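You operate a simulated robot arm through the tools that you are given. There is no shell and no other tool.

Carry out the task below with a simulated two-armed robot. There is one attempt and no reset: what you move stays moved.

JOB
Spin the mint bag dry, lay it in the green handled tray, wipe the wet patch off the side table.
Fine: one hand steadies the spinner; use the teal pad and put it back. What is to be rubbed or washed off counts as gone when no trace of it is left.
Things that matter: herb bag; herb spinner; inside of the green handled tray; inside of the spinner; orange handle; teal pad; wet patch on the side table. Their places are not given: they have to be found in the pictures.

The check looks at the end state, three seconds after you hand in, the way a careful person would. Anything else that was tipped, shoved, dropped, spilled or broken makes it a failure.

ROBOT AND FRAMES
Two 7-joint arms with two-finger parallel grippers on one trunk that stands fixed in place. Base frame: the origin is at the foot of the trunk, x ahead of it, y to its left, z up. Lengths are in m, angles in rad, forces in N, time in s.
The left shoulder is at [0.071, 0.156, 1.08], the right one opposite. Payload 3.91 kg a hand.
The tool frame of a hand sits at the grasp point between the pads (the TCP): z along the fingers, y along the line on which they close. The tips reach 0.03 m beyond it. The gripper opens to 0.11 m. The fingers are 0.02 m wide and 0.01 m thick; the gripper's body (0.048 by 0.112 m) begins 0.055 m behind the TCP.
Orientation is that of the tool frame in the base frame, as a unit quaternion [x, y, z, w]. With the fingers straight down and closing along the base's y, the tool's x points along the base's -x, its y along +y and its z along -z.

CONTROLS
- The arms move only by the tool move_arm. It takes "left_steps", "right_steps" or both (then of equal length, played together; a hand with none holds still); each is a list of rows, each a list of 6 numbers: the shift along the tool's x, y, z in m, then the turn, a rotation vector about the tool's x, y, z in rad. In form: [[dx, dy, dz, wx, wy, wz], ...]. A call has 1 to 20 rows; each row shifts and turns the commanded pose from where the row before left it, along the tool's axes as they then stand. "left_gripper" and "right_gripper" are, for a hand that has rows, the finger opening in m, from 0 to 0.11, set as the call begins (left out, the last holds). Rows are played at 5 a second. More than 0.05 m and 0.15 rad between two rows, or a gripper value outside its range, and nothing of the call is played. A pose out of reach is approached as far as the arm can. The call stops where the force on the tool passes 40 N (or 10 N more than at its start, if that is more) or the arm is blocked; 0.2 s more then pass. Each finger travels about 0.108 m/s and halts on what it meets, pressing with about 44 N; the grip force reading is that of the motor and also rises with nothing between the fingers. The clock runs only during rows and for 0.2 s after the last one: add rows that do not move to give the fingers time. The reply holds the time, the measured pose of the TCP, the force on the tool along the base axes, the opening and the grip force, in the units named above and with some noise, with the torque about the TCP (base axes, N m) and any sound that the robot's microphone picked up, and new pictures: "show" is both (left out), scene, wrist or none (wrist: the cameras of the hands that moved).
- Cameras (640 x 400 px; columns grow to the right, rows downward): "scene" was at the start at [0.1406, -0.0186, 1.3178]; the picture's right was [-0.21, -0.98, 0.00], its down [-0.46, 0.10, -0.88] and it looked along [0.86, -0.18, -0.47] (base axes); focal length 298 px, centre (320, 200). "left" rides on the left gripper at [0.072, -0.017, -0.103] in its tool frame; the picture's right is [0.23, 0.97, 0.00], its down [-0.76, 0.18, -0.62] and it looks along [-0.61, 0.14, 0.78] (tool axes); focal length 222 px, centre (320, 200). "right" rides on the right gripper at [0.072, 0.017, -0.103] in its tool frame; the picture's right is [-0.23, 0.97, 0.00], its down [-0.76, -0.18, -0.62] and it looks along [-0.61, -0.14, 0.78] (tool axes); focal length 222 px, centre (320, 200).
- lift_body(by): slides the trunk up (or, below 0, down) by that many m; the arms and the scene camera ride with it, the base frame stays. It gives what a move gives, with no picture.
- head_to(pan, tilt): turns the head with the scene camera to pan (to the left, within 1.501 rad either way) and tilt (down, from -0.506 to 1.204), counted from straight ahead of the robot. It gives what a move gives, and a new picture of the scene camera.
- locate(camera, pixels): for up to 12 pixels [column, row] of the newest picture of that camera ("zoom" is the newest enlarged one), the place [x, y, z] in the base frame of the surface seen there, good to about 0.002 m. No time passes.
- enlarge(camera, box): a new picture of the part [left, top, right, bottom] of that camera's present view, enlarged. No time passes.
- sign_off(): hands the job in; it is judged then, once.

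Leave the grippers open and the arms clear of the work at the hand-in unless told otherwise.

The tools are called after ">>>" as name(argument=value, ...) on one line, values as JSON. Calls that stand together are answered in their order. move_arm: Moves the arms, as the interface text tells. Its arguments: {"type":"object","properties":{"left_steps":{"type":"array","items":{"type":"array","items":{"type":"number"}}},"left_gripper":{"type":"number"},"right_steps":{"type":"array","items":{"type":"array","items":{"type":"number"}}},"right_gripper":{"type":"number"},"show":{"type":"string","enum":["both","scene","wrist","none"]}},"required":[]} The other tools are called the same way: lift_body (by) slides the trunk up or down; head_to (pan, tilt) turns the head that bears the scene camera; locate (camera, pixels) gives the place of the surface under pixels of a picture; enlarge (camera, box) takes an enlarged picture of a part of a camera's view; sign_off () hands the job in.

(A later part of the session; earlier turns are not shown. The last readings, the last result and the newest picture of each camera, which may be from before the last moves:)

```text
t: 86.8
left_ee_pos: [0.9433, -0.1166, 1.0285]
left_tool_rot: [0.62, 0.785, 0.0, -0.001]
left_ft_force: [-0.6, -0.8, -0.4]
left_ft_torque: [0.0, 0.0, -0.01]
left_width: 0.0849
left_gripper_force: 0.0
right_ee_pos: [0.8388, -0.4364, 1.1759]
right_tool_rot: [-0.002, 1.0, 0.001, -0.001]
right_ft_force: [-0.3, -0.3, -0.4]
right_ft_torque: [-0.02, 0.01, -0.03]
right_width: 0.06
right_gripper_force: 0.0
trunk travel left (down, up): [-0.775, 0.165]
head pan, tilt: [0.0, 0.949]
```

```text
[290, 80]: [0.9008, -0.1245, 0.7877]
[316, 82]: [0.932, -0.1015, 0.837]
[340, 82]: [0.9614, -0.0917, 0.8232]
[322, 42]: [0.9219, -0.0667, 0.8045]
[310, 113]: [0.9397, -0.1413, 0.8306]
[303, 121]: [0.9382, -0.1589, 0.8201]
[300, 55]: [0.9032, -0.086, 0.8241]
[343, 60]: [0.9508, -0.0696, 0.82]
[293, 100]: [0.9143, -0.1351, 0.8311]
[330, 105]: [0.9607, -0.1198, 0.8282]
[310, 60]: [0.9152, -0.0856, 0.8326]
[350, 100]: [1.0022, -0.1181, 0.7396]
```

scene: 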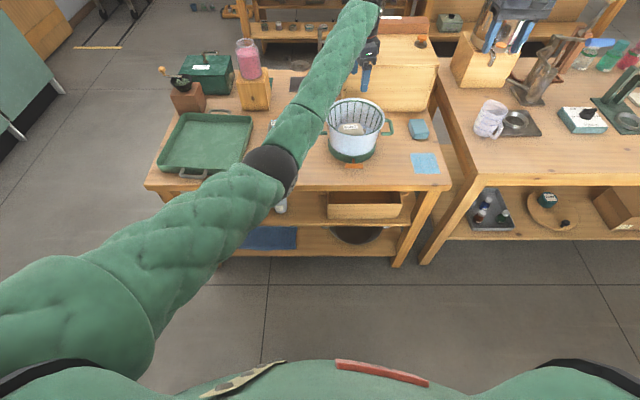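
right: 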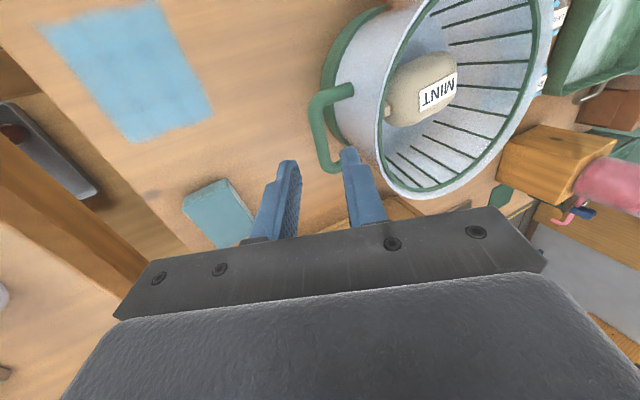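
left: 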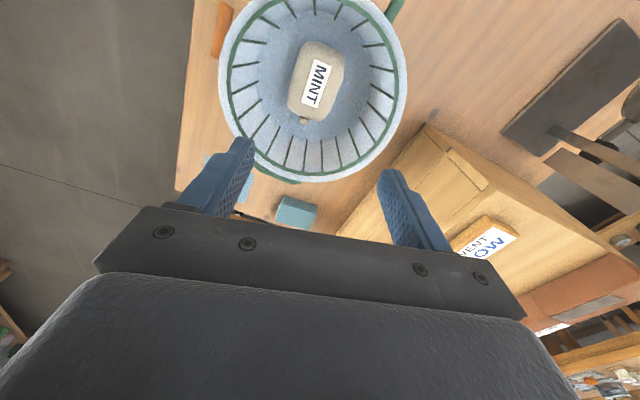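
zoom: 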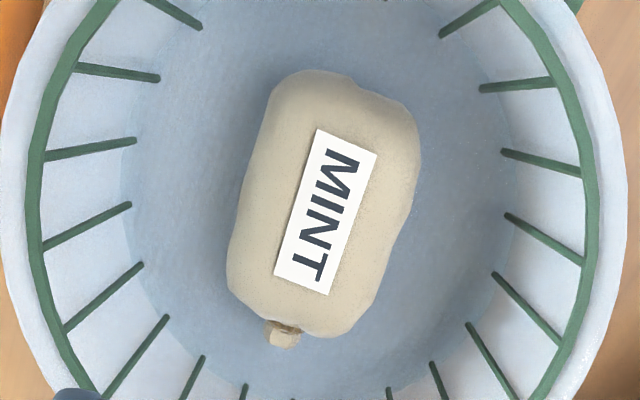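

Bag centre ≈ (0.933,-0.109), aligned with the tool. I'll centre and descend to z≈0.88 first.

>>> move_arm(left_steps=[[0.0098, -0.0083, 0.02, 0, 0, 0], [0, 0, 0.035, 0, 0, 0], [0, 0, 0.035, 0, 0, 0], [0, 0, 0.035, 0, 0, 0], [0, 0, 0.02, 0, 0, 0], [0, 0, 0, 0, 0, 0]], left_gripper=0.083)

```text
t: 88.2
left_ee_pos: [0.935, -0.1087, 0.8846]
left_tool_rot: [0.619, 0.786, -0.001, -0.001]
left_ft_force: [-0.1, -0.2, -0.3]
left_ft_torque: [-0.02, 0.01, 0.01]
left_width: 0.0834
left_gripper_force: 0.0
right_ee_pos: [0.84, -0.436, 1.1771]
right_tool_rot: [-0.002, 1.0, 0.0, -0.002]
right_ft_force: [0.0, -0.3, -0.4]
right_ft_torque: [0.03, -0.03, 0.03]
right_width: 0.0597
right_gripper_force: 0.0
trunk travel left (down, up): [-0.775, 0.165]
head pan, tilt: [0.0, 0.949]
```

scene: 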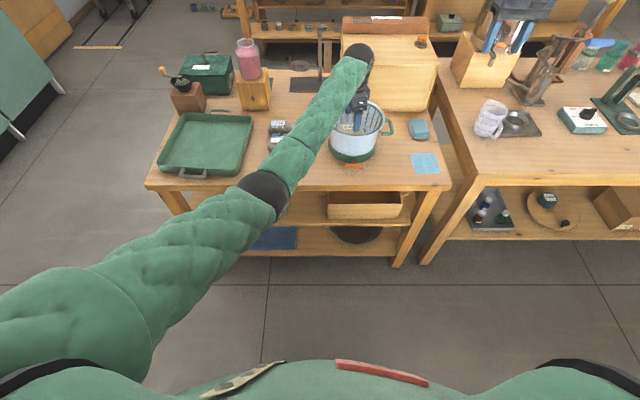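
left: 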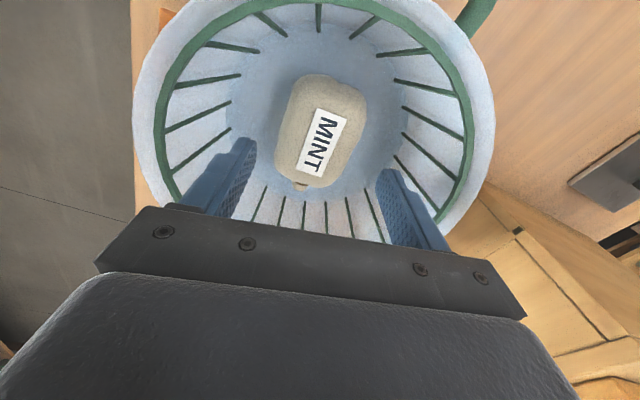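

The bag is between the fingers. Descending to z≈0.829.

>>> move_arm(left_steps=[[0, 0, 0.02, 0, 0, 0], [0, 0, 0.02, 0, 0, 0], [0, 0, 0.0155, 0, 0, 0], [0, 0, 0, 0, 0, 0]], left_gripper=0.083)

```text
t: 89.2
left_ee_pos: [0.9328, -0.1091, 0.8286]
left_tool_rot: [0.619, 0.785, 0.0, 0.0]
left_ft_force: [0.3, -0.6, -0.2]
left_ft_torque: [0.02, -0.01, -0.01]
left_width: 0.0832
left_gripper_force: 0.0
right_ee_pos: [0.8403, -0.4349, 1.1769]
right_tool_rot: [-0.003, 1.0, 0.002, -0.002]
right_ft_force: [-0.2, 0.6, -0.8]
right_ft_torque: [0.03, 0.03, 0.01]
right_width: 0.0598
right_gripper_force: 0.0
trunk travel left (down, up): [-0.775, 0.165]
head pan, tilt: [0.0, 0.949]
```

scene: 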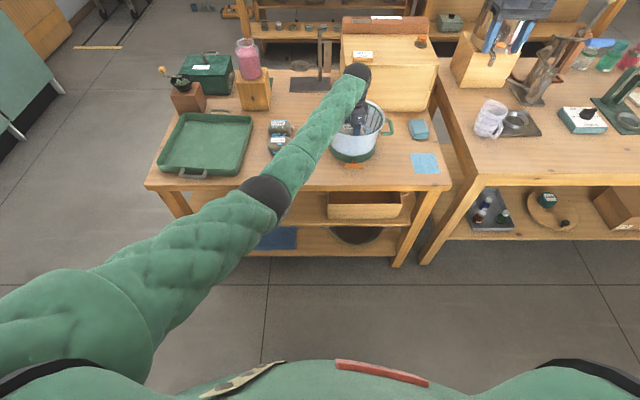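
left: 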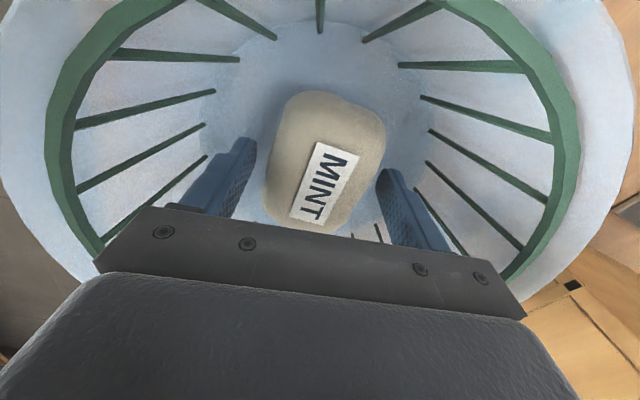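

At grasp height with the bag between the fingers and no contact. Closing.

>>> move_arm(left_steps=[[0, 0, 0, 0, 0, 0], [0, 0, 0, 0, 0, 0], [0, 0, 0, 0, 0, 0], [0, 0, 0, 0, 0, 0]], left_gripper=0.03, show="wrist")

```text
t: 90.2
left_ee_pos: [0.934, -0.1099, 0.8296]
left_tool_rot: [0.619, 0.785, -0.001, -0.001]
left_ft_force: [-0.3, 0.0, 1.1]
left_ft_torque: [-0.07, -0.04, -0.07]
left_width: 0.064
left_gripper_force: 44.1
right_ee_pos: [0.8397, -0.436, 1.1768]
right_tool_rot: [-0.003, 1.0, 0.0, -0.002]
right_ft_force: [-0.5, 0.0, -0.3]
right_ft_torque: [0.02, 0.02, 0.0]
right_width: 0.0598
right_gripper_force: 0.1
trunk travel left (down, up): [-0.775, 0.165]
head pan, tilt: [0.0, 0.949]
```

left: 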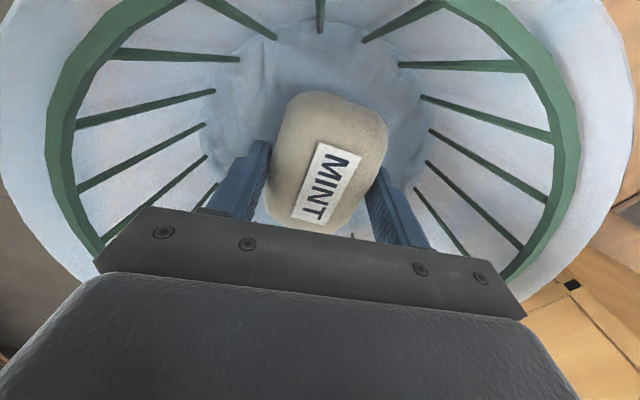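

Bag gripped (0.064 m). I'll lift it clear to z≈1.0 and carry it along y toward the tray at (0.89,0.37).

>>> move_arm(left_steps=[[0, 0, -0.02, 0, 0, 0], [0, 0, -0.035, 0, 0, 0], [0, 0, -0.04, 0, 0, 0], [0, 0, -0.04, 0, 0, 0], [0, 0, -0.035, 0, 0, 0], [0.0434, 0.00624, 0, 0, 0, 0], [0.0434, 0.00624, 0, 0, 0, 0], [0.0434, 0.00624, 0, 0, 0, 0], [0.0434, 0.00624, 0, 0, 0, 0], [0.0434, 0.00624, 0, 0, 0, 0], [0.0434, 0.00624, 0, 0, 0, 0], [0, 0, 0, 0, 0, 0]], left_gripper=0.03)

```text
t: 92.8
left_ee_pos: [0.9081, 0.1537, 1.001]
left_tool_rot: [0.619, 0.785, -0.001, 0.0]
left_ft_force: [0.2, -0.5, 0.1]
left_ft_torque: [0.03, -0.03, -0.03]
left_width: 0.0634
left_gripper_force: 44.6
right_ee_pos: [0.8402, -0.4363, 1.1762]
right_tool_rot: [-0.003, 1.0, 0.002, -0.002]
right_ft_force: [-0.5, 0.0, -0.3]
right_ft_torque: [-0.01, 0.0, 0.0]
right_width: 0.06
right_gripper_force: 0.0
trunk travel left (down, up): [-0.775, 0.165]
head pan, tilt: [0.0, 0.949]
```

scene: 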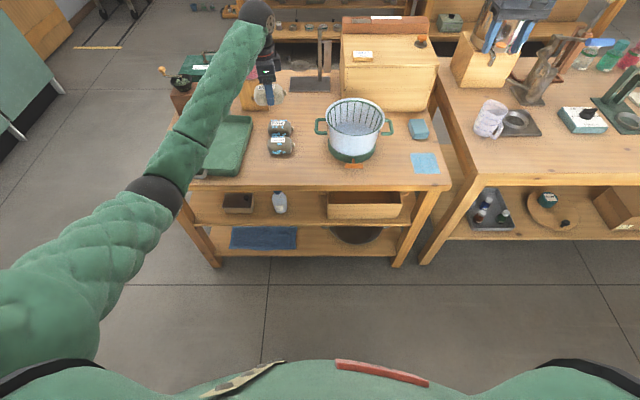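
left: 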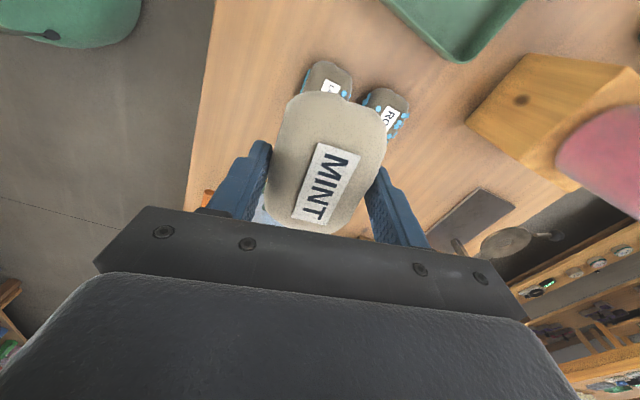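

The bag is held and the empty spinner stands as before. Continuing over the tray.

>>> move_arm(left_steps=[[0.0429, 0.0065, 0, 0, 0, 0], [0.0429, 0.0065, 0, 0, 0, 0], [0.0429, 0.0065, 0, 0, 0, 0], [0.0429, 0.0065, 0, 0, 0, 0], [0.0429, 0.0065, 0, 0, 0, 0], [0, 0, 0, 0, 0, 0]], left_gripper=0.03)

>>> head_to(pan=0.4, tilt=0.85)

```text
t: 94.2
left_ee_pos: [0.8916, 0.3692, 0.9977]
left_tool_rot: [0.619, 0.785, 0.0, -0.001]
left_ft_force: [0.2, 0.4, -1.4]
left_ft_torque: [-0.01, -0.02, -0.04]
left_width: 0.0636
left_gripper_force: 44.5
right_ee_pos: [0.8388, -0.4371, 1.1766]
right_tool_rot: [-0.003, 1.0, 0.001, -0.002]
right_ft_force: [-0.5, 0.1, 0.2]
right_ft_torque: [0.02, 0.01, 0.03]
right_width: 0.0599
right_gripper_force: 0.1
trunk travel left (down, up): [-0.775, 0.165]
head pan, tilt: [0.0, 0.949]
```

scene: 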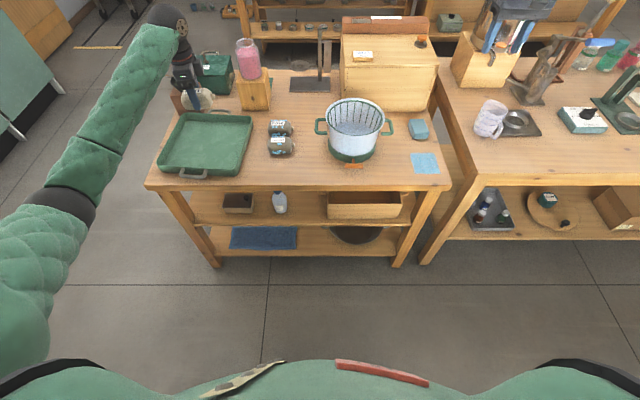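
left: 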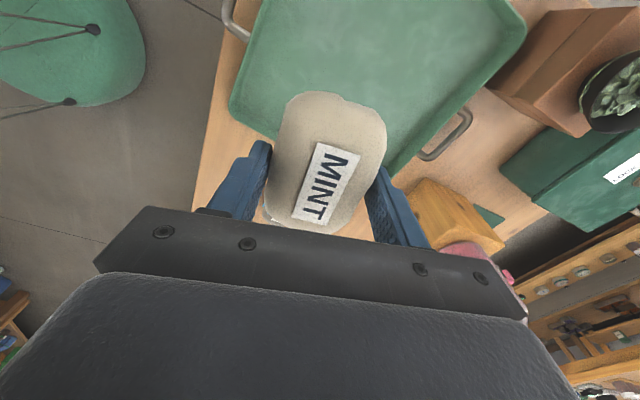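

```text
t: 95.0
left_ee_pos: [0.892, 0.3688, 0.9979]
left_tool_rot: [0.619, 0.785, -0.002, 0.001]
left_ft_force: [-0.7, 0.3, -0.2]
left_ft_torque: [0.01, -0.04, 0.0]
left_width: 0.0632
left_gripper_force: 43.8
right_ee_pos: [0.8388, -0.4352, 1.177]
right_tool_rot: [-0.002, 1.0, 0.001, -0.002]
right_ft_force: [-0.6, -0.5, 0.6]
right_ft_torque: [0.05, -0.03, -0.01]
right_width: 0.0601
right_gripper_force: 0.1
trunk travel left (down, up): [-0.775, 0.165]
head pan, tilt: [0.4, 0.85]
```

scene: 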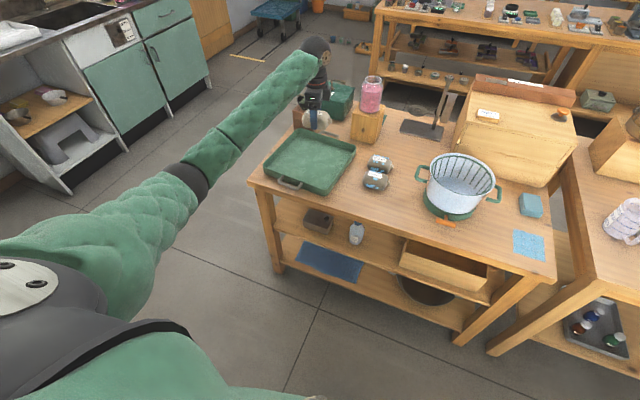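

I'll measure the tray's inside from the left wrist view and the scene view to pick the laying spot.

>>> locate(camera="left", pixels=[[232, 108], [245, 95], [300, 60], [400, 170], [390, 150], [420, 80], [515, 30], [480, 30], [260, 20], [280, 10], [410, 110], [440, 30]])

>>> locate(camera="scene", pixels=[[265, 172], [285, 130], [355, 150], [320, 192], [308, 160], [275, 165], [315, 182], [345, 150], [290, 140], [300, 145], [330, 150]])

```text
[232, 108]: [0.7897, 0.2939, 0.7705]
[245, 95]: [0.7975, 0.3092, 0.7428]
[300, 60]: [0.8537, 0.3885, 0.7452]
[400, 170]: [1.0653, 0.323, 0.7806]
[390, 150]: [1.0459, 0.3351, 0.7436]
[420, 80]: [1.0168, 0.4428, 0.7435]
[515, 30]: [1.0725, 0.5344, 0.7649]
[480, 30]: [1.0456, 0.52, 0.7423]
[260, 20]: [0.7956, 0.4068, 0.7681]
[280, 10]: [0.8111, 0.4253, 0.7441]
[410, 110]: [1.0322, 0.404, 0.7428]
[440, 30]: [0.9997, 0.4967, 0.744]
```

```text
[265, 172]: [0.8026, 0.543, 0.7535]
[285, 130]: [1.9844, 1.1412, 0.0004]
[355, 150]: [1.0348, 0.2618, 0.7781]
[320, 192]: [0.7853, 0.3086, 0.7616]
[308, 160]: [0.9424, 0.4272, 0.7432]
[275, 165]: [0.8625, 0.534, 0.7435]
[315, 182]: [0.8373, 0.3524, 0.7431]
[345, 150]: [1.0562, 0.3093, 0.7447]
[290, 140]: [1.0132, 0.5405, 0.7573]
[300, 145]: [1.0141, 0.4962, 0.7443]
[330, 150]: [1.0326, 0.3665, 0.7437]
```

The tray's inside spans x≈0.80–1.06, y≈0.30–0.53, floor z≈0.7435. I'll lower the bag at (0.905,0.40) to TCP z≈0.792.

>>> move_arm(left_steps=[[0.0272, 0.0198, 0.01, 0, 0, 0], [0, 0, 0.035, 0, 0, 0], [0, 0, 0.035, 0, 0, 0], [0, 0, 0.035, 0, 0, 0], [0, 0, 0.035, 0, 0, 0], [0, 0, 0.03, 0, 0, 0], [0, 0, 0.015, 0, 0, 0], [0, 0, 0.01, 0, 0, 0], [0, 0, 0, 0, 0, 0]], left_gripper=0.03)

```text
t: 97.0
left_ee_pos: [0.9038, 0.4003, 0.7939]
left_tool_rot: [0.619, 0.785, -0.001, -0.001]
left_ft_force: [0.7, -0.1, -1.0]
left_ft_torque: [0.0, 0.01, 0.02]
left_width: 0.0631
left_gripper_force: 44.4
right_ee_pos: [0.8397, -0.4357, 1.1758]
right_tool_rot: [-0.003, 1.0, 0.001, -0.002]
right_ft_force: [-0.6, 0.2, 0.1]
right_ft_torque: [0.01, 0.0, -0.02]
right_width: 0.0598
right_gripper_force: 0.0
trunk travel left (down, up): [-0.775, 0.165]
head pan, tilt: [0.4, 0.85]
```

scene: 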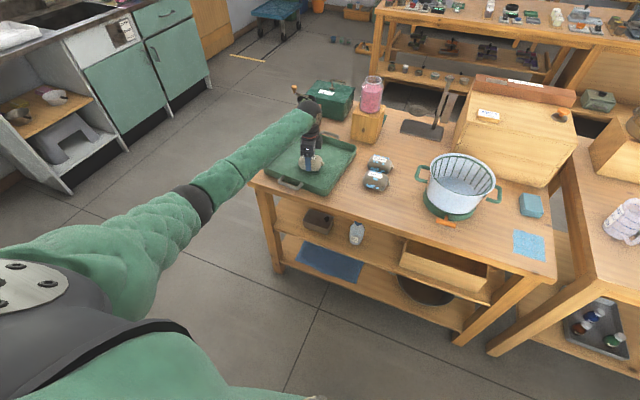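
left: 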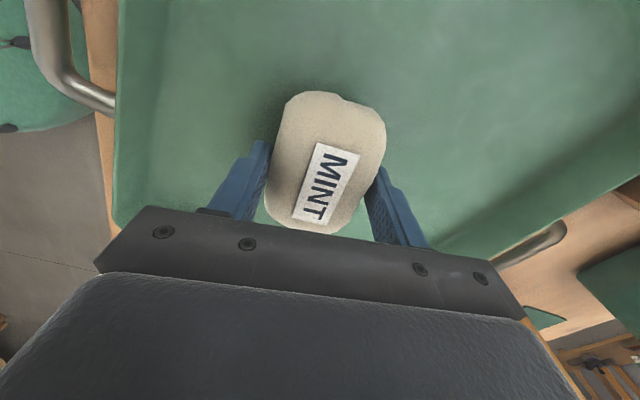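

About 9 mm above the tray floor. Lowering 6 mm more, gently.

>>> move_arm(left_steps=[[0, 0, 0.003, 0, 0, 0], [0, 0, 0.003, 0, 0, 0], [0, 0, 0, 0, 0, 0]], left_gripper=0.03, show="none")

```text
t: 97.8
left_ee_pos: [0.9034, 0.4006, 0.7891]
left_tool_rot: [0.619, 0.785, -0.001, 0.0]
left_ft_force: [0.1, -0.3, -1.4]
left_ft_torque: [-0.01, 0.01, -0.01]
left_width: 0.0631
left_gripper_force: 43.9
right_ee_pos: [0.84, -0.4356, 1.1761]
right_tool_rot: [-0.002, 1.0, 0.001, -0.001]
right_ft_force: [-0.9, 0.1, 0.1]
right_ft_torque: [-0.01, 0.0, -0.01]
right_width: 0.0599
right_gripper_force: 0.0
trunk travel left (down, up): [-0.775, 0.165]
head pan, tilt: [0.4, 0.85]
```

Still no contact at 0.789. One more small step of 3 mm, then I open the fingers.

>>> move_arm(left_steps=[[0, 0, 0.0025, 0, 0, 0], [0, 0, 0, 0, 0, 0]], left_gripper=0.03, show="none")

>>> move_arm(left_steps=[[0, 0, 0, 0, 0, 0], [0, 0, 0, 0, 0, 0], [0, 0, 0, 0, 0, 0]], left_gripper=0.085)

```text
t: 98.4
left_ee_pos: [0.9024, 0.3997, 0.7853]
left_tool_rot: [0.619, 0.785, -0.001, 0.0]
left_ft_force: [0.2, 0.2, -1.3]
left_ft_torque: [-0.01, 0.01, 0.02]
left_width: 0.0629
left_gripper_force: 43.7
right_ee_pos: [0.8396, -0.4353, 1.1768]
right_tool_rot: [-0.003, 1.0, 0.001, -0.002]
right_ft_force: [-0.5, -0.2, 0.0]
right_ft_torque: [0.01, 0.01, 0.0]
right_width: 0.06
right_gripper_force: 0.0
trunk travel left (down, up): [-0.775, 0.165]
head pan, tilt: [0.4, 0.85]
```

```text
t: 99.2
left_ee_pos: [0.9028, 0.3988, 0.7853]
left_tool_rot: [0.619, 0.785, -0.001, 0.0]
left_ft_force: [0.3, -0.4, -0.2]
left_ft_torque: [0.02, -0.01, -0.03]
left_width: 0.0851
left_gripper_force: 0.0
right_ee_pos: [0.8397, -0.4365, 1.1774]
right_tool_rot: [-0.003, 1.0, 0.002, -0.001]
right_ft_force: [0.5, 0.1, 0.1]
right_ft_torque: [-0.02, 0.01, 0.01]
right_width: 0.0599
right_gripper_force: 0.1
trunk travel left (down, up): [-0.775, 0.165]
head pan, tilt: [0.4, 0.85]
```

scene: 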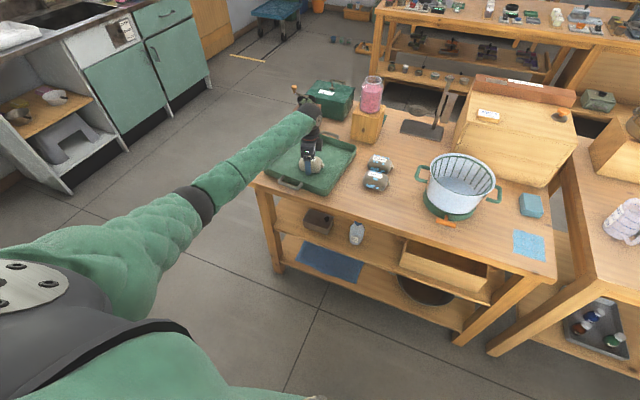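
left: 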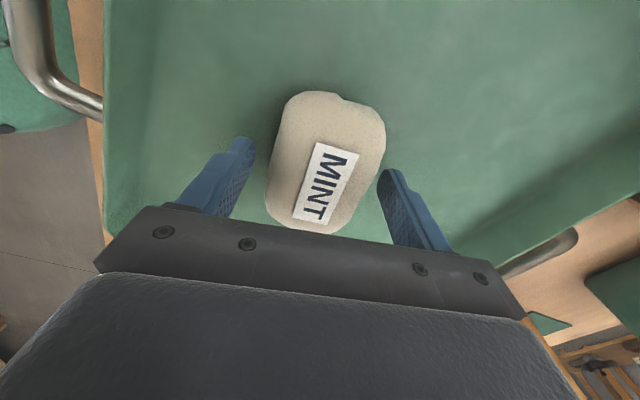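

The bag lies in the tray. I raise the left hand straight up and clear.

>>> move_arm(left_steps=[[0, 0, -0.03, 0, 0, 0], [0, 0, -0.04, 0, 0, 0], [0, 0, -0.04, 0, 0, 0], [0, 0, -0.04, 0, 0, 0], [0, 0, -0.04, 0, 0, 0], [0, 0, -0.04, 0, 0, 0], [0, 0, 0, 0, 0, 0]], left_gripper=0.085)

>>> head_to(pan=-0.25, tilt=0.8)

```text
t: 100.8
left_ee_pos: [0.9022, 0.3981, 1.0141]
left_tool_rot: [0.619, 0.785, -0.001, 0.0]
left_ft_force: [-0.3, 0.9, 0.4]
left_ft_torque: [0.0, -0.01, 0.01]
left_width: 0.0849
left_gripper_force: 0.1
right_ee_pos: [0.8407, -0.4355, 1.1749]
right_tool_rot: [-0.002, 1.0, 0.001, -0.002]
right_ft_force: [-0.1, 0.3, -0.6]
right_ft_torque: [-0.01, 0.0, 0.0]
right_width: 0.0599
right_gripper_force: 0.1
trunk travel left (down, up): [-0.775, 0.165]
head pan, tilt: [0.4, 0.85]
```

scene: 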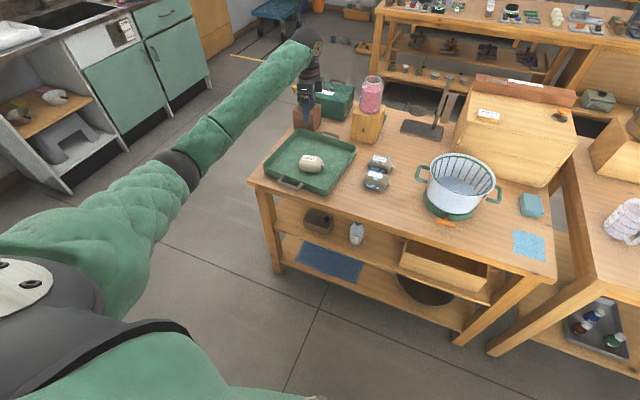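
left: 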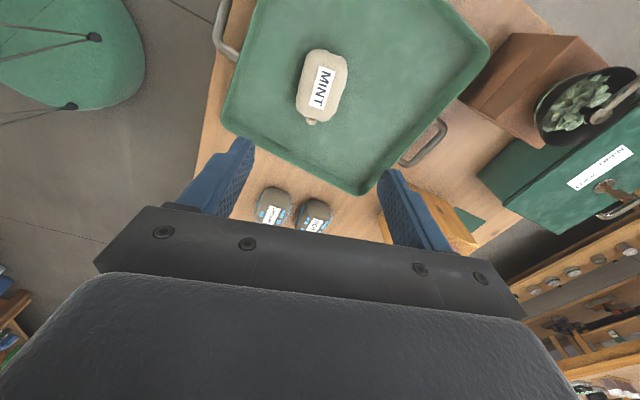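

```text
t: 101.8
left_ee_pos: [0.903, 0.3977, 1.0133]
left_tool_rot: [0.619, 0.785, -0.001, 0.0]
left_ft_force: [-0.1, 0.4, -0.3]
left_ft_torque: [0.0, 0.02, 0.02]
left_width: 0.0848
left_gripper_force: 0.1
right_ee_pos: [0.8399, -0.4354, 1.1762]
right_tool_rot: [-0.002, 1.0, 0.001, -0.002]
right_ft_force: [-0.4, 0.3, -0.1]
right_ft_torque: [-0.04, 0.0, -0.01]
right_width: 0.0601
right_gripper_force: 0.0
trunk travel left (down, up): [-0.775, 0.165]
head pan, tilt: [-0.25, 0.799]
```

scene: 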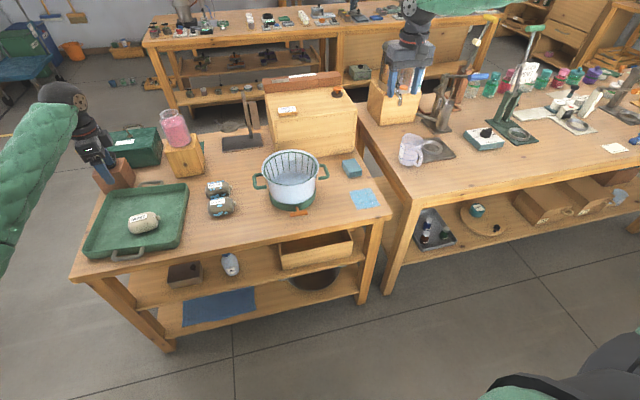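

The mint bag lies in the tray with its label up, and everything else stands where it was. Next is wiping. The right arm had trouble low relative to its shoulder, so I'll lower the trunk; first I raise the left hand high (z≈1.43) so it stays clear.

>>> move_arm(left_steps=[[-0.01, -0.01, -0.04, 0, 0, 0], [-0.01, -0.01, -0.04, 0, 0, 0], [-0.01, -0.01, -0.04, 0, 0, 0], [-0.01, -0.01, -0.04, 0, 0, 0], [-0.01, -0.01, -0.04, 0, 0, 0], [-0.01, -0.01, -0.04, 0, 0, 0], [0, -0.01, -0.04, 0, 0, 0], [0, -0.01, -0.04, 0, 0, 0], [0, -0.01, -0.04, 0, 0, 0], [0, -0.01, -0.04, 0, 0, 0], [0, 0, -0.03, 0, 0, 0], [0, 0, 0, 0, 0, 0]], left_gripper=0.085)

```text
t: 104.5
left_ee_pos: [0.8204, 0.3207, 1.4466]
left_tool_rot: [0.619, 0.785, 0.0, 0.0]
left_ft_force: [-0.5, 0.5, 0.2]
left_ft_torque: [-0.03, 0.03, -0.01]
left_width: 0.0851
left_gripper_force: 0.0
right_ee_pos: [0.8404, -0.4347, 1.177]
right_tool_rot: [-0.002, 1.0, 0.0, -0.002]
right_ft_force: [0.4, 0.3, -0.1]
right_ft_torque: [-0.02, 0.0, -0.01]
right_width: 0.06
right_gripper_force: 0.1
trunk travel left (down, up): [-0.775, 0.165]
head pan, tilt: [-0.25, 0.799]
```

scene: 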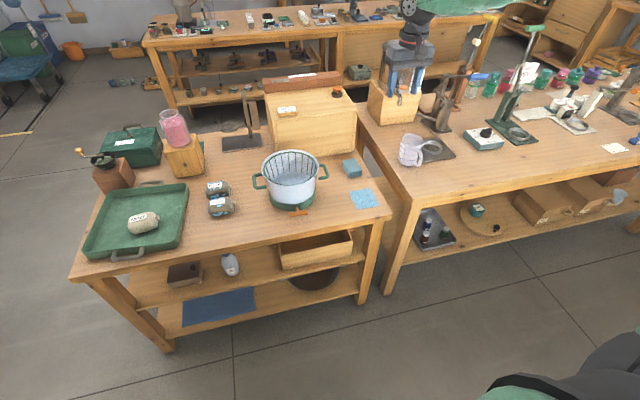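
left: 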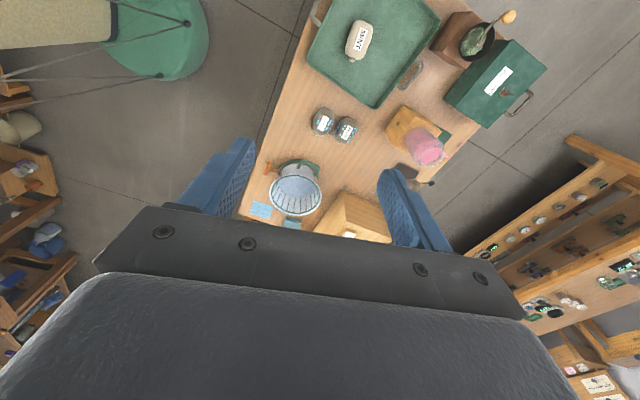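

Left hand is high. I raise the right hand to z≈1.42 as well, before lowering the trunk.

>>> move_arm(right_steps=[[0, 0, -0.04, 0, 0, 0], [0, 0, -0.04, 0, 0, 0], [0, 0, -0.04, 0, 0, 0], [0, 0, -0.04, 0, 0, 0], [0, 0, -0.04, 0, 0, 0], [0, 0, -0.04, 0, 0, 0], [0, 0, 0, 0, 0, 0]], right_gripper=0.085, show="wrist")

>>> head_to(pan=0.9, tilt=0.5)

```text
t: 106.0
left_ee_pos: [0.8215, 0.3197, 1.4464]
left_tool_rot: [0.619, 0.786, -0.002, -0.001]
left_ft_force: [-0.2, 1.0, 0.7]
left_ft_torque: [-0.03, 0.05, 0.02]
left_width: 0.085
left_gripper_force: 0.1
right_ee_pos: [0.8423, -0.4365, 1.4174]
right_tool_rot: [-0.002, 1.0, 0.001, -0.003]
right_ft_force: [1.0, -0.3, 0.4]
right_ft_torque: [-0.05, 0.02, -0.02]
right_width: 0.0852
right_gripper_force: 0.1
trunk travel left (down, up): [-0.775, 0.165]
head pan, tilt: [-0.25, 0.799]
```

right: 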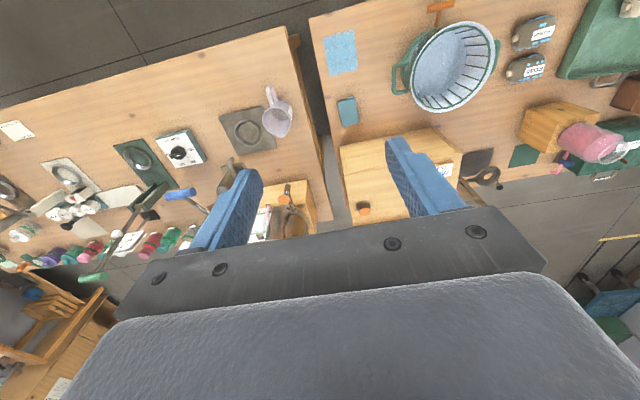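

```text
t: 107.4
left_ee_pos: [0.8198, 0.3203, 1.4457]
left_tool_rot: [0.619, 0.786, 0.0, 0.001]
left_ft_force: [-0.2, 0.3, -0.8]
left_ft_torque: [-0.02, 0.02, 0.03]
left_width: 0.085
left_gripper_force: 0.1
right_ee_pos: [0.843, -0.4376, 1.4175]
right_tool_rot: [-0.003, 1.0, 0.001, -0.002]
right_ft_force: [0.1, 0.7, 0.1]
right_ft_torque: [0.01, -0.01, 0.05]
right_width: 0.0852
right_gripper_force: 0.1
trunk travel left (down, up): [-0.775, 0.165]
head pan, tilt: [0.901, 0.499]
```

scene: 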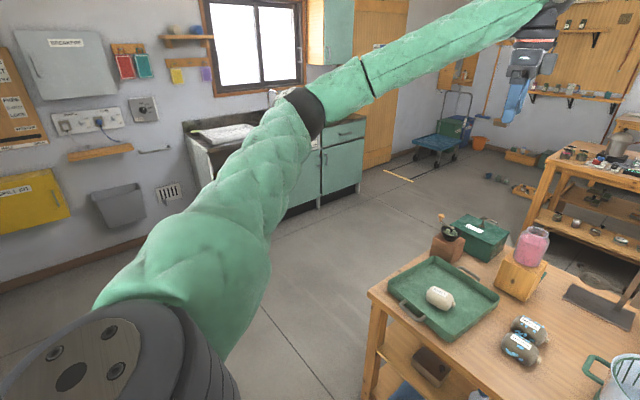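

The left elbow is well out to the left, in free space. Lowering the trunk 0.43 m (both hands stay ~0.24 m above the table top).

>>> lift_body(by=-0.43)

>>> head_to(pan=-0.4, tilt=0.5)

```text
refused: -0.43 is not a number from -0.4 to 0.4
```

```text
t: 108.9
left_ee_pos: [0.8195, 0.3209, 1.4473]
left_tool_rot: [0.619, 0.785, -0.001, 0.0]
left_ft_force: [1.2, -0.8, -0.8]
left_ft_torque: [-0.03, -0.02, 0.0]
left_width: 0.085
left_gripper_force: 0.0
right_ee_pos: [0.842, -0.4366, 1.4177]
right_tool_rot: [-0.002, 1.0, 0.001, -0.001]
right_ft_force: [0.1, -0.4, -0.2]
right_ft_torque: [-0.04, -0.03, 0.0]
right_width: 0.0849
right_gripper_force: 0.0
trunk travel left (down, up): [-0.775, 0.165]
head pan, tilt: [-0.4, 0.499]
```

scene: 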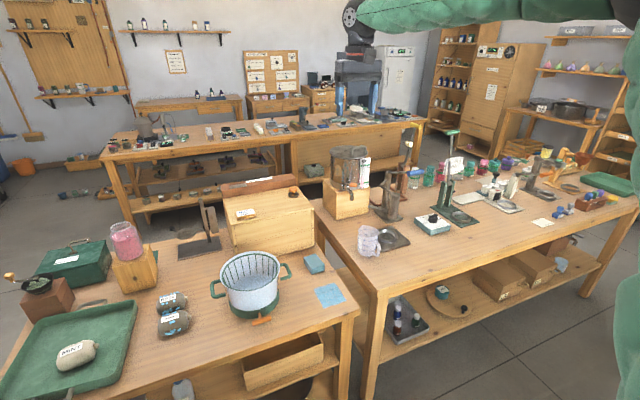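

The limit per call is 0.4, so I lower by 0.4 (hands will be at z≈1.05 and 1.02).

>>> lift_body(by=-0.4)

>>> head_to(pan=-0.4, tilt=0.45)

```text
t: 112.7
left_ee_pos: [0.8195, 0.3194, 1.0468]
left_tool_rot: [0.619, 0.785, -0.001, -0.001]
left_ft_force: [0.1, 0.4, -0.2]
left_ft_torque: [0.0, 0.03, 0.02]
left_width: 0.0848
left_gripper_force: 0.1
right_ee_pos: [0.8416, -0.4369, 1.0163]
right_tool_rot: [-0.002, 1.0, 0.001, -0.002]
right_ft_force: [0.5, 0.2, 0.2]
right_ft_torque: [0.0, 0.0, 0.02]
right_width: 0.0849
right_gripper_force: 0.0
trunk travel left (down, up): [-0.375, 0.565]
head pan, tilt: [-0.4, 0.499]
```

```text
t: 113.3
left_ee_pos: [0.8199, 0.3199, 1.0463]
left_tool_rot: [0.62, 0.785, -0.001, -0.001]
left_ft_force: [-0.4, -0.6, -0.8]
left_ft_torque: [0.01, 0.01, 0.02]
left_width: 0.0851
left_gripper_force: 0.0
right_ee_pos: [0.8414, -0.4361, 1.0168]
right_tool_rot: [-0.003, 1.0, 0.0, -0.001]
right_ft_force: [-0.1, 0.3, 0.9]
right_ft_torque: [0.0, -0.01, -0.02]
right_width: 0.0851
right_gripper_force: 0.0
trunk travel left (down, up): [-0.375, 0.565]
head pan, tilt: [-0.4, 0.45]
```

scene: 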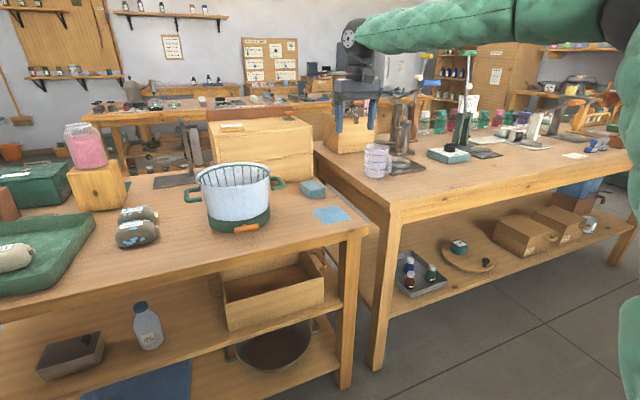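

Trunk is down (shoulders at z≈0.93). I'll bring the right hand over toward the pad, (0.90,-0.375,0.95), to measure pad and patch closely.

>>> move_arm(right_steps=[[-0.02, 0.02, 0.02, 0, 0, 0], [-0.02, 0.02, 0.02, 0, 0, 0], [-0.02, 0.02, 0.025, 0, 0, 0], [0, 0, 0, 0, 0, 0]], right_gripper=0.085)

>>> enlarge(camera="right", box=[200, 20, 420, 200])

```text
t: 114.3
left_ee_pos: [0.8196, 0.3192, 1.0473]
left_tool_rot: [0.619, 0.786, -0.001, 0.0]
left_ft_force: [0.2, 0.3, 0.2]
left_ft_torque: [0.01, -0.01, 0.03]
left_width: 0.0851
left_gripper_force: 0.0
right_ee_pos: [0.902, -0.3766, 0.9537]
right_tool_rot: [-0.003, 1.0, 0.001, -0.002]
right_ft_force: [-0.4, 0.0, -0.2]
right_ft_torque: [0.0, -0.04, 0.0]
right_width: 0.0852
right_gripper_force: 0.1
trunk travel left (down, up): [-0.375, 0.565]
head pan, tilt: [-0.4, 0.45]
```

scene: 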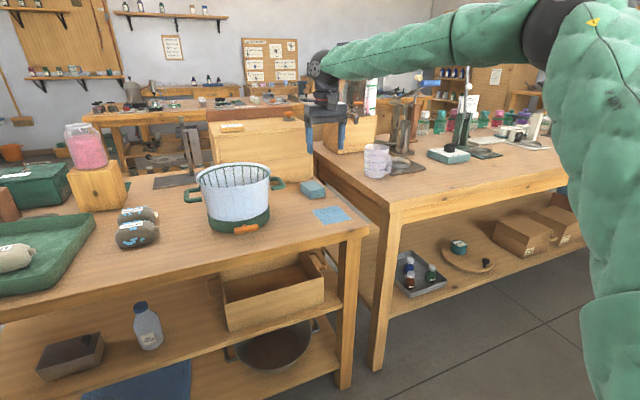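
right: 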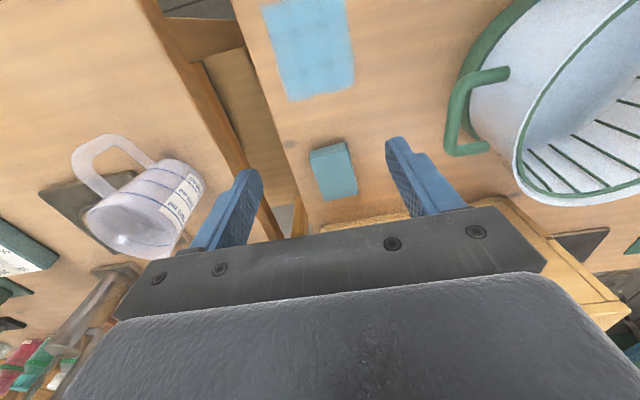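

```text
2.22 times, centred on (310, 110) of right
```

zoom: 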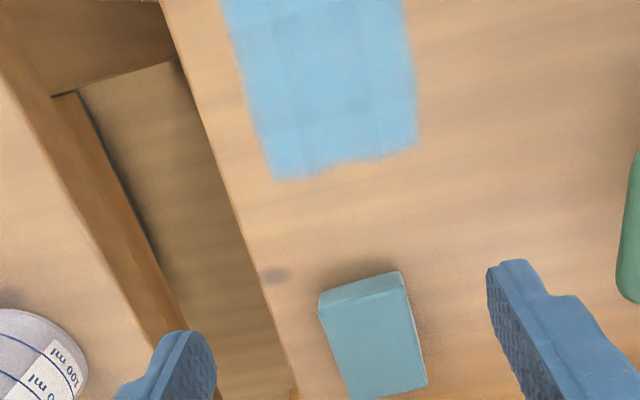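

The pad and patch are clearly visible. Measuring their corners in this wrist view.

>>> locate(camera="right", pixels=[[311, 160], [346, 151.5], [355, 191], [322, 199], [333, 175], [311, 152], [344, 144], [308, 153], [350, 150]])

>>> locate(camera="right", pixels=[[264, 5], [340, 2], [288, 99], [354, 83], [275, 50], [352, 60], [250, 60], [290, 160], [300, 195], [320, 60], [258, 80]])

>>> enlarge(camera="scene", box=[285, 165, 375, 235])

```text
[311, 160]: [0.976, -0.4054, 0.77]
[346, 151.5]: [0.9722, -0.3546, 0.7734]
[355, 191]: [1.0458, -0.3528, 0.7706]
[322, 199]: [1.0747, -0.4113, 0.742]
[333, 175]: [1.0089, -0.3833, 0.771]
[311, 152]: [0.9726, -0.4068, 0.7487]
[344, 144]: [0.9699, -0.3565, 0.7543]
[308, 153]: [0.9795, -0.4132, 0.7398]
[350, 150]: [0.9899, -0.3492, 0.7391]
```

```text
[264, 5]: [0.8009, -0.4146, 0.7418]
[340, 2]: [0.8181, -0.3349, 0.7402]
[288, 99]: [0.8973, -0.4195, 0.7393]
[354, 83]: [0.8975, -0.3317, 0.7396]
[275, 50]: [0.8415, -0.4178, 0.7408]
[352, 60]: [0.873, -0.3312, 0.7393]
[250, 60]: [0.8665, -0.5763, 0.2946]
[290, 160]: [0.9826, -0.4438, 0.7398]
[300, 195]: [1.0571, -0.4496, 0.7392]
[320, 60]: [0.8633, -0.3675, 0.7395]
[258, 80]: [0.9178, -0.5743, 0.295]
```

```text
5.71 times, centred on (330, 200) of scene
```

zoom: 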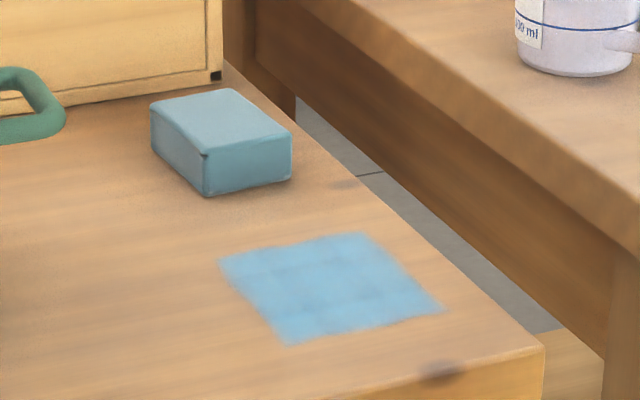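

Pad: x 0.970–1.05, y -0.407 to -0.353, top z≈0.772; patch: x 0.80–0.90, y -0.43 to -0.33. I'll pitch the right hand 0.5 rad forward and go to a pre-grasp 6 cm back from the pad.

>>> move_arm(right_steps=[[0, 0, 0, 0, -0.125, 0], [0, 0, 0, 0, -0.125, 0], [0, 0, 0, 0, -0.125, 0], [0, 0, 0, 0, -0.125, 0], [-0.0005, -0.0009, 0.0352, 0, 0, 0], [-0.0005, -0.0009, 0.0352, 0, 0, 0], [-0.0005, -0.0009, 0.0352, 0, 0, 0], [-0.0005, -0.0009, 0.0352, 0, 0, 0], [0, 0, 0, 0, 0, 0]], right_gripper=0.085)

```text
t: 116.3
left_ee_pos: [0.8198, 0.32, 1.0473]
left_tool_rot: [0.619, 0.785, -0.001, 0.0]
left_ft_force: [0.6, -0.6, 0.1]
left_ft_torque: [0.0, -0.02, 0.02]
left_width: 0.0849
left_gripper_force: 0.1
right_ee_pos: [0.9691, -0.3784, 0.8298]
right_tool_rot: [-0.003, 0.969, 0.002, 0.247]
right_ft_force: [0.1, 0.4, -0.1]
right_ft_torque: [-0.01, -0.01, -0.02]
right_width: 0.0849
right_gripper_force: 0.0
trunk travel left (down, up): [-0.375, 0.565]
head pan, tilt: [-0.4, 0.45]
```

scene: 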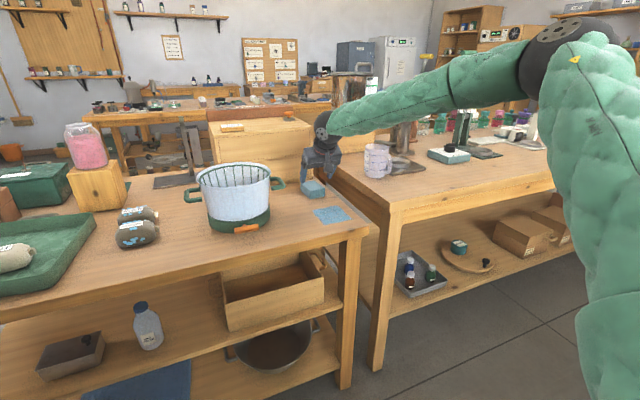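
right: 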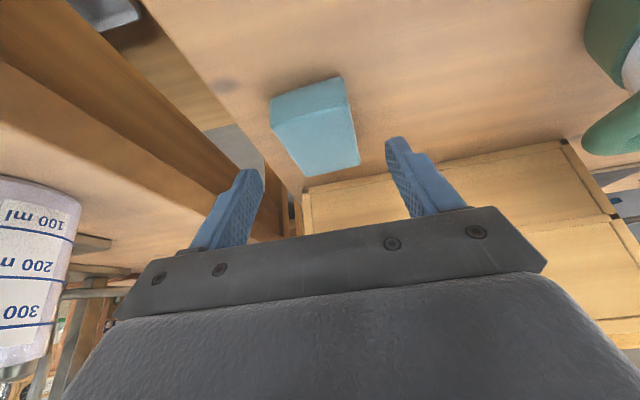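

Reached. Verifying the pad against the finger positions.

>>> enlarge(camera="right", box=[230, 60, 430, 220])

>>> locate(camera="right", pixels=[[275, 120], [345, 103], [356, 165], [305, 174], [318, 140], [272, 102], [340, 80], [252, 185], [395, 150], [245, 178], [390, 142]])

```text
2.50 times, centred on (330, 140) of right
```

zoom: 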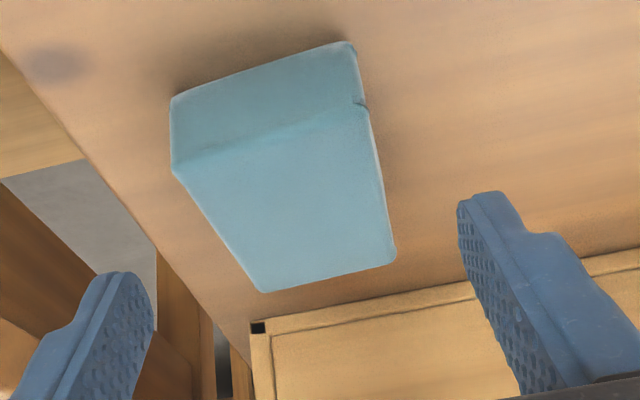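

```text
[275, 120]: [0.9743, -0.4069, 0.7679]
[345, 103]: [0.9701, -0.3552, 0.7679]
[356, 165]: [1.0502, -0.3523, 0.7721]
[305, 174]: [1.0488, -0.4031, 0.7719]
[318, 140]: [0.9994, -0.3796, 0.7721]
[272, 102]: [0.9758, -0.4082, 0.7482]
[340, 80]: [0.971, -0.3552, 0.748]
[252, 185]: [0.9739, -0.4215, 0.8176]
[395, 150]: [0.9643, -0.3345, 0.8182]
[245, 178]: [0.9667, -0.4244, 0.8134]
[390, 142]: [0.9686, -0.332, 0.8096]
```

The pad is centred between the fingers (yaw ~0.04 rad). I'll correct the yaw slightly and advance 6 cm along the fingers.

>>> move_arm(right_steps=[[-0.0024, -0.0016, 0, -0.0192, 0, -0.0351], [0, 0, 0.0201, 0, 0, 0], [0, 0, 0.0201, 0, 0, 0], [0, 0, 0.0201, 0, 0, 0], [0, 0, 0, 0, 0, 0]], right_gripper=0.085)

>>> enlarge(camera="right", box=[230, 60, 430, 220])

```text
t: 117.5
left_ee_pos: [0.8188, 0.32, 1.0456]
left_tool_rot: [0.619, 0.785, -0.001, 0.0]
left_ft_force: [-0.3, -0.2, -0.9]
left_ft_torque: [0.01, 0.0, -0.05]
left_width: 0.085
left_gripper_force: 0.0
right_ee_pos: [1.0011, -0.381, 0.7764]
right_tool_rot: [-0.021, 0.969, 0.007, 0.245]
right_ft_force: [0.5, 0.0, -0.4]
right_ft_torque: [0.01, 0.05, -0.01]
right_width: 0.0851
right_gripper_force: 0.2
trunk travel left (down, up): [-0.375, 0.565]
head pan, tilt: [-0.4, 0.45]
```

scene: 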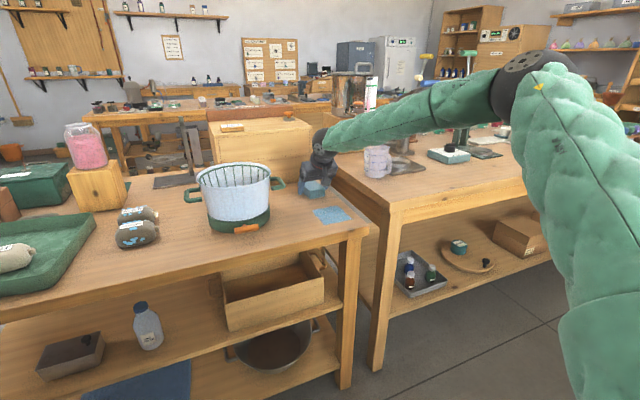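
right: 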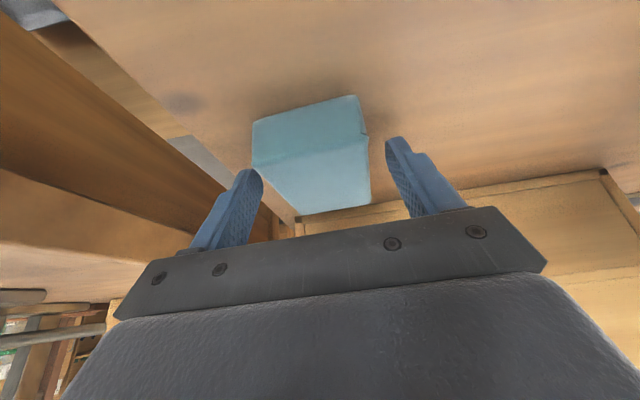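

```text
2.50 times, centred on (330, 140) of right
```

zoom: 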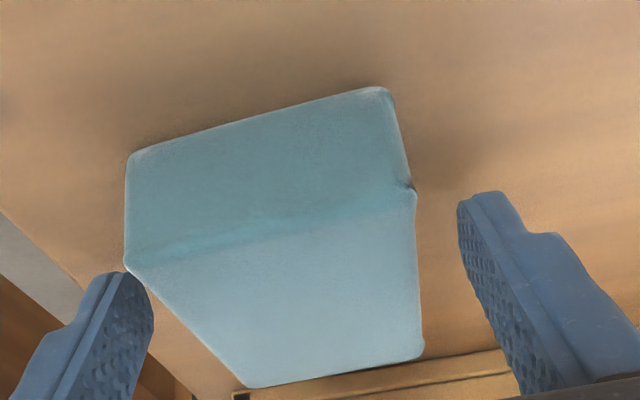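

In position with 5 mm tip clearance over the table. Closing on the pad.

>>> move_arm(right_steps=[[0, 0, 0, 0, 0, 0], [0, 0, 0, 0, 0, 0], [0, 0, 0, 0, 0, 0], [0, 0, 0, 0, 0, 0]], right_gripper=0.02)

```text
t: 118.5
left_ee_pos: [0.8198, 0.3196, 1.0461]
left_tool_rot: [0.619, 0.785, -0.001, -0.001]
left_ft_force: [0.5, 0.0, -0.3]
left_ft_torque: [0.02, 0.0, -0.02]
left_width: 0.0851
left_gripper_force: 0.1
right_ee_pos: [1.0005, -0.3801, 0.7765]
right_tool_rot: [-0.021, 0.969, 0.006, 0.246]
right_ft_force: [0.3, -0.2, -0.5]
right_ft_torque: [0.0, 0.02, 0.02]
right_width: 0.0592
right_gripper_force: 44.3
trunk travel left (down, up): [-0.375, 0.565]
head pan, tilt: [-0.4, 0.45]
```

scene: 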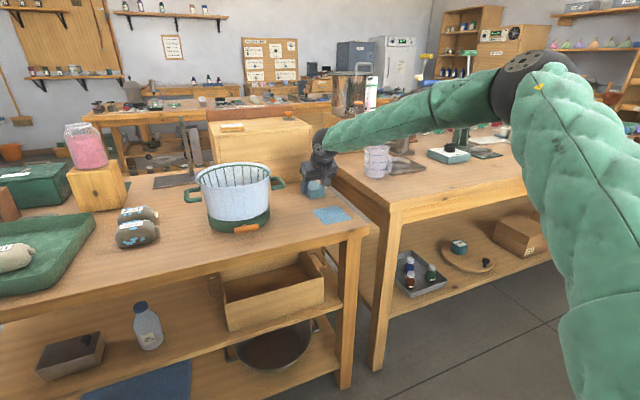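
right: 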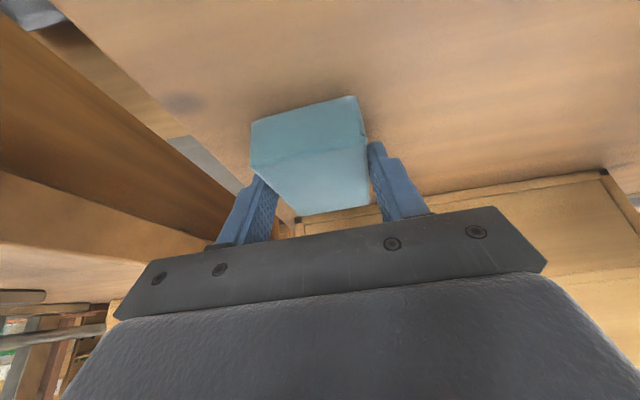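

The pad is held (0.059 m). Its home TCP pose is (1.0005,-0.380,0.7765). I lift it 2 cm and move to (0.90,-0.345) beside the patch's far-left edge.

>>> move_arm(right_steps=[[-0.0048, 0, -0.0088, 0, 0, 0], [-0.0048, 0, -0.0088, 0, 0, 0], [0.029, 0.0131, -0.0157, 0, 0, 0], [0.029, 0.0131, -0.0157, 0, 0, 0], [0.029, 0.0131, -0.0157, 0, 0, 0], [0, 0, 0, 0, 0, 0]], right_gripper=0.02)

```text
t: 120.0
left_ee_pos: [0.8208, 0.3196, 1.0468]
left_tool_rot: [0.619, 0.785, -0.001, -0.001]
left_ft_force: [-0.5, -0.6, -0.5]
left_ft_torque: [-0.01, 0.01, -0.02]
left_width: 0.0848
left_gripper_force: 0.1
right_ee_pos: [0.8991, -0.3463, 0.7947]
right_tool_rot: [-0.022, 0.969, 0.007, 0.246]
right_ft_force: [-0.3, -0.1, -0.3]
right_ft_torque: [0.02, 0.04, -0.01]
right_width: 0.0592
right_gripper_force: 44.2
trunk travel left (down, up): [-0.375, 0.565]
head pan, tilt: [-0.4, 0.45]
```

scene: 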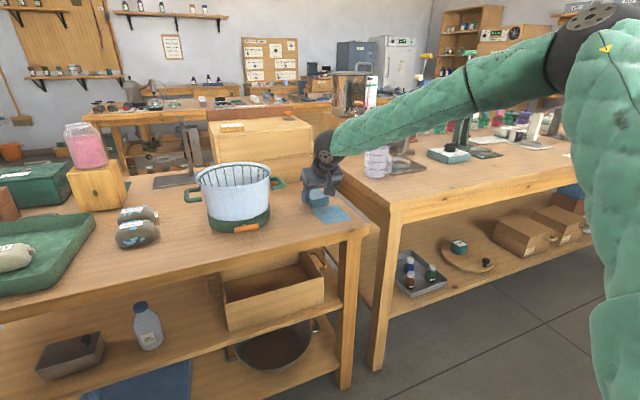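
right: 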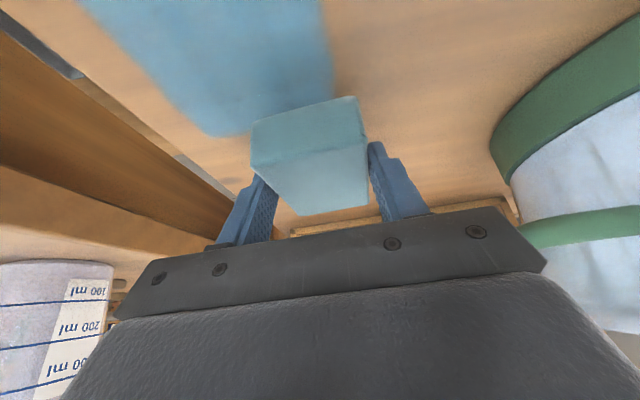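

Lowering the pad to the table, gently, to feel contact.

>>> move_arm(right_steps=[[0.0043, 0, 0.0079, 0, 0, 0], [0.0038, 0, 0.007, 0, 0, 0], [0.00095, 0, 0.00176, 0, 0, 0], [0, 0, 0, 0, 0, 0]], right_gripper=0.02, show="none")

```text
t: 121.0
left_ee_pos: [0.8195, 0.3197, 1.0461]
left_tool_rot: [0.619, 0.785, -0.001, -0.001]
left_ft_force: [0.4, -0.3, 0.3]
left_ft_torque: [0.0, 0.01, 0.02]
left_width: 0.0848
left_gripper_force: 0.0
right_ee_pos: [0.9006, -0.345, 0.7784]
right_tool_rot: [-0.022, 0.969, 0.006, 0.246]
right_ft_force: [-0.3, 0.2, -0.4]
right_ft_torque: [0.03, -0.02, -0.01]
right_width: 0.059
right_gripper_force: 44.1
trunk travel left (down, up): [-0.375, 0.565]
head pan, tilt: [-0.4, 0.45]
```

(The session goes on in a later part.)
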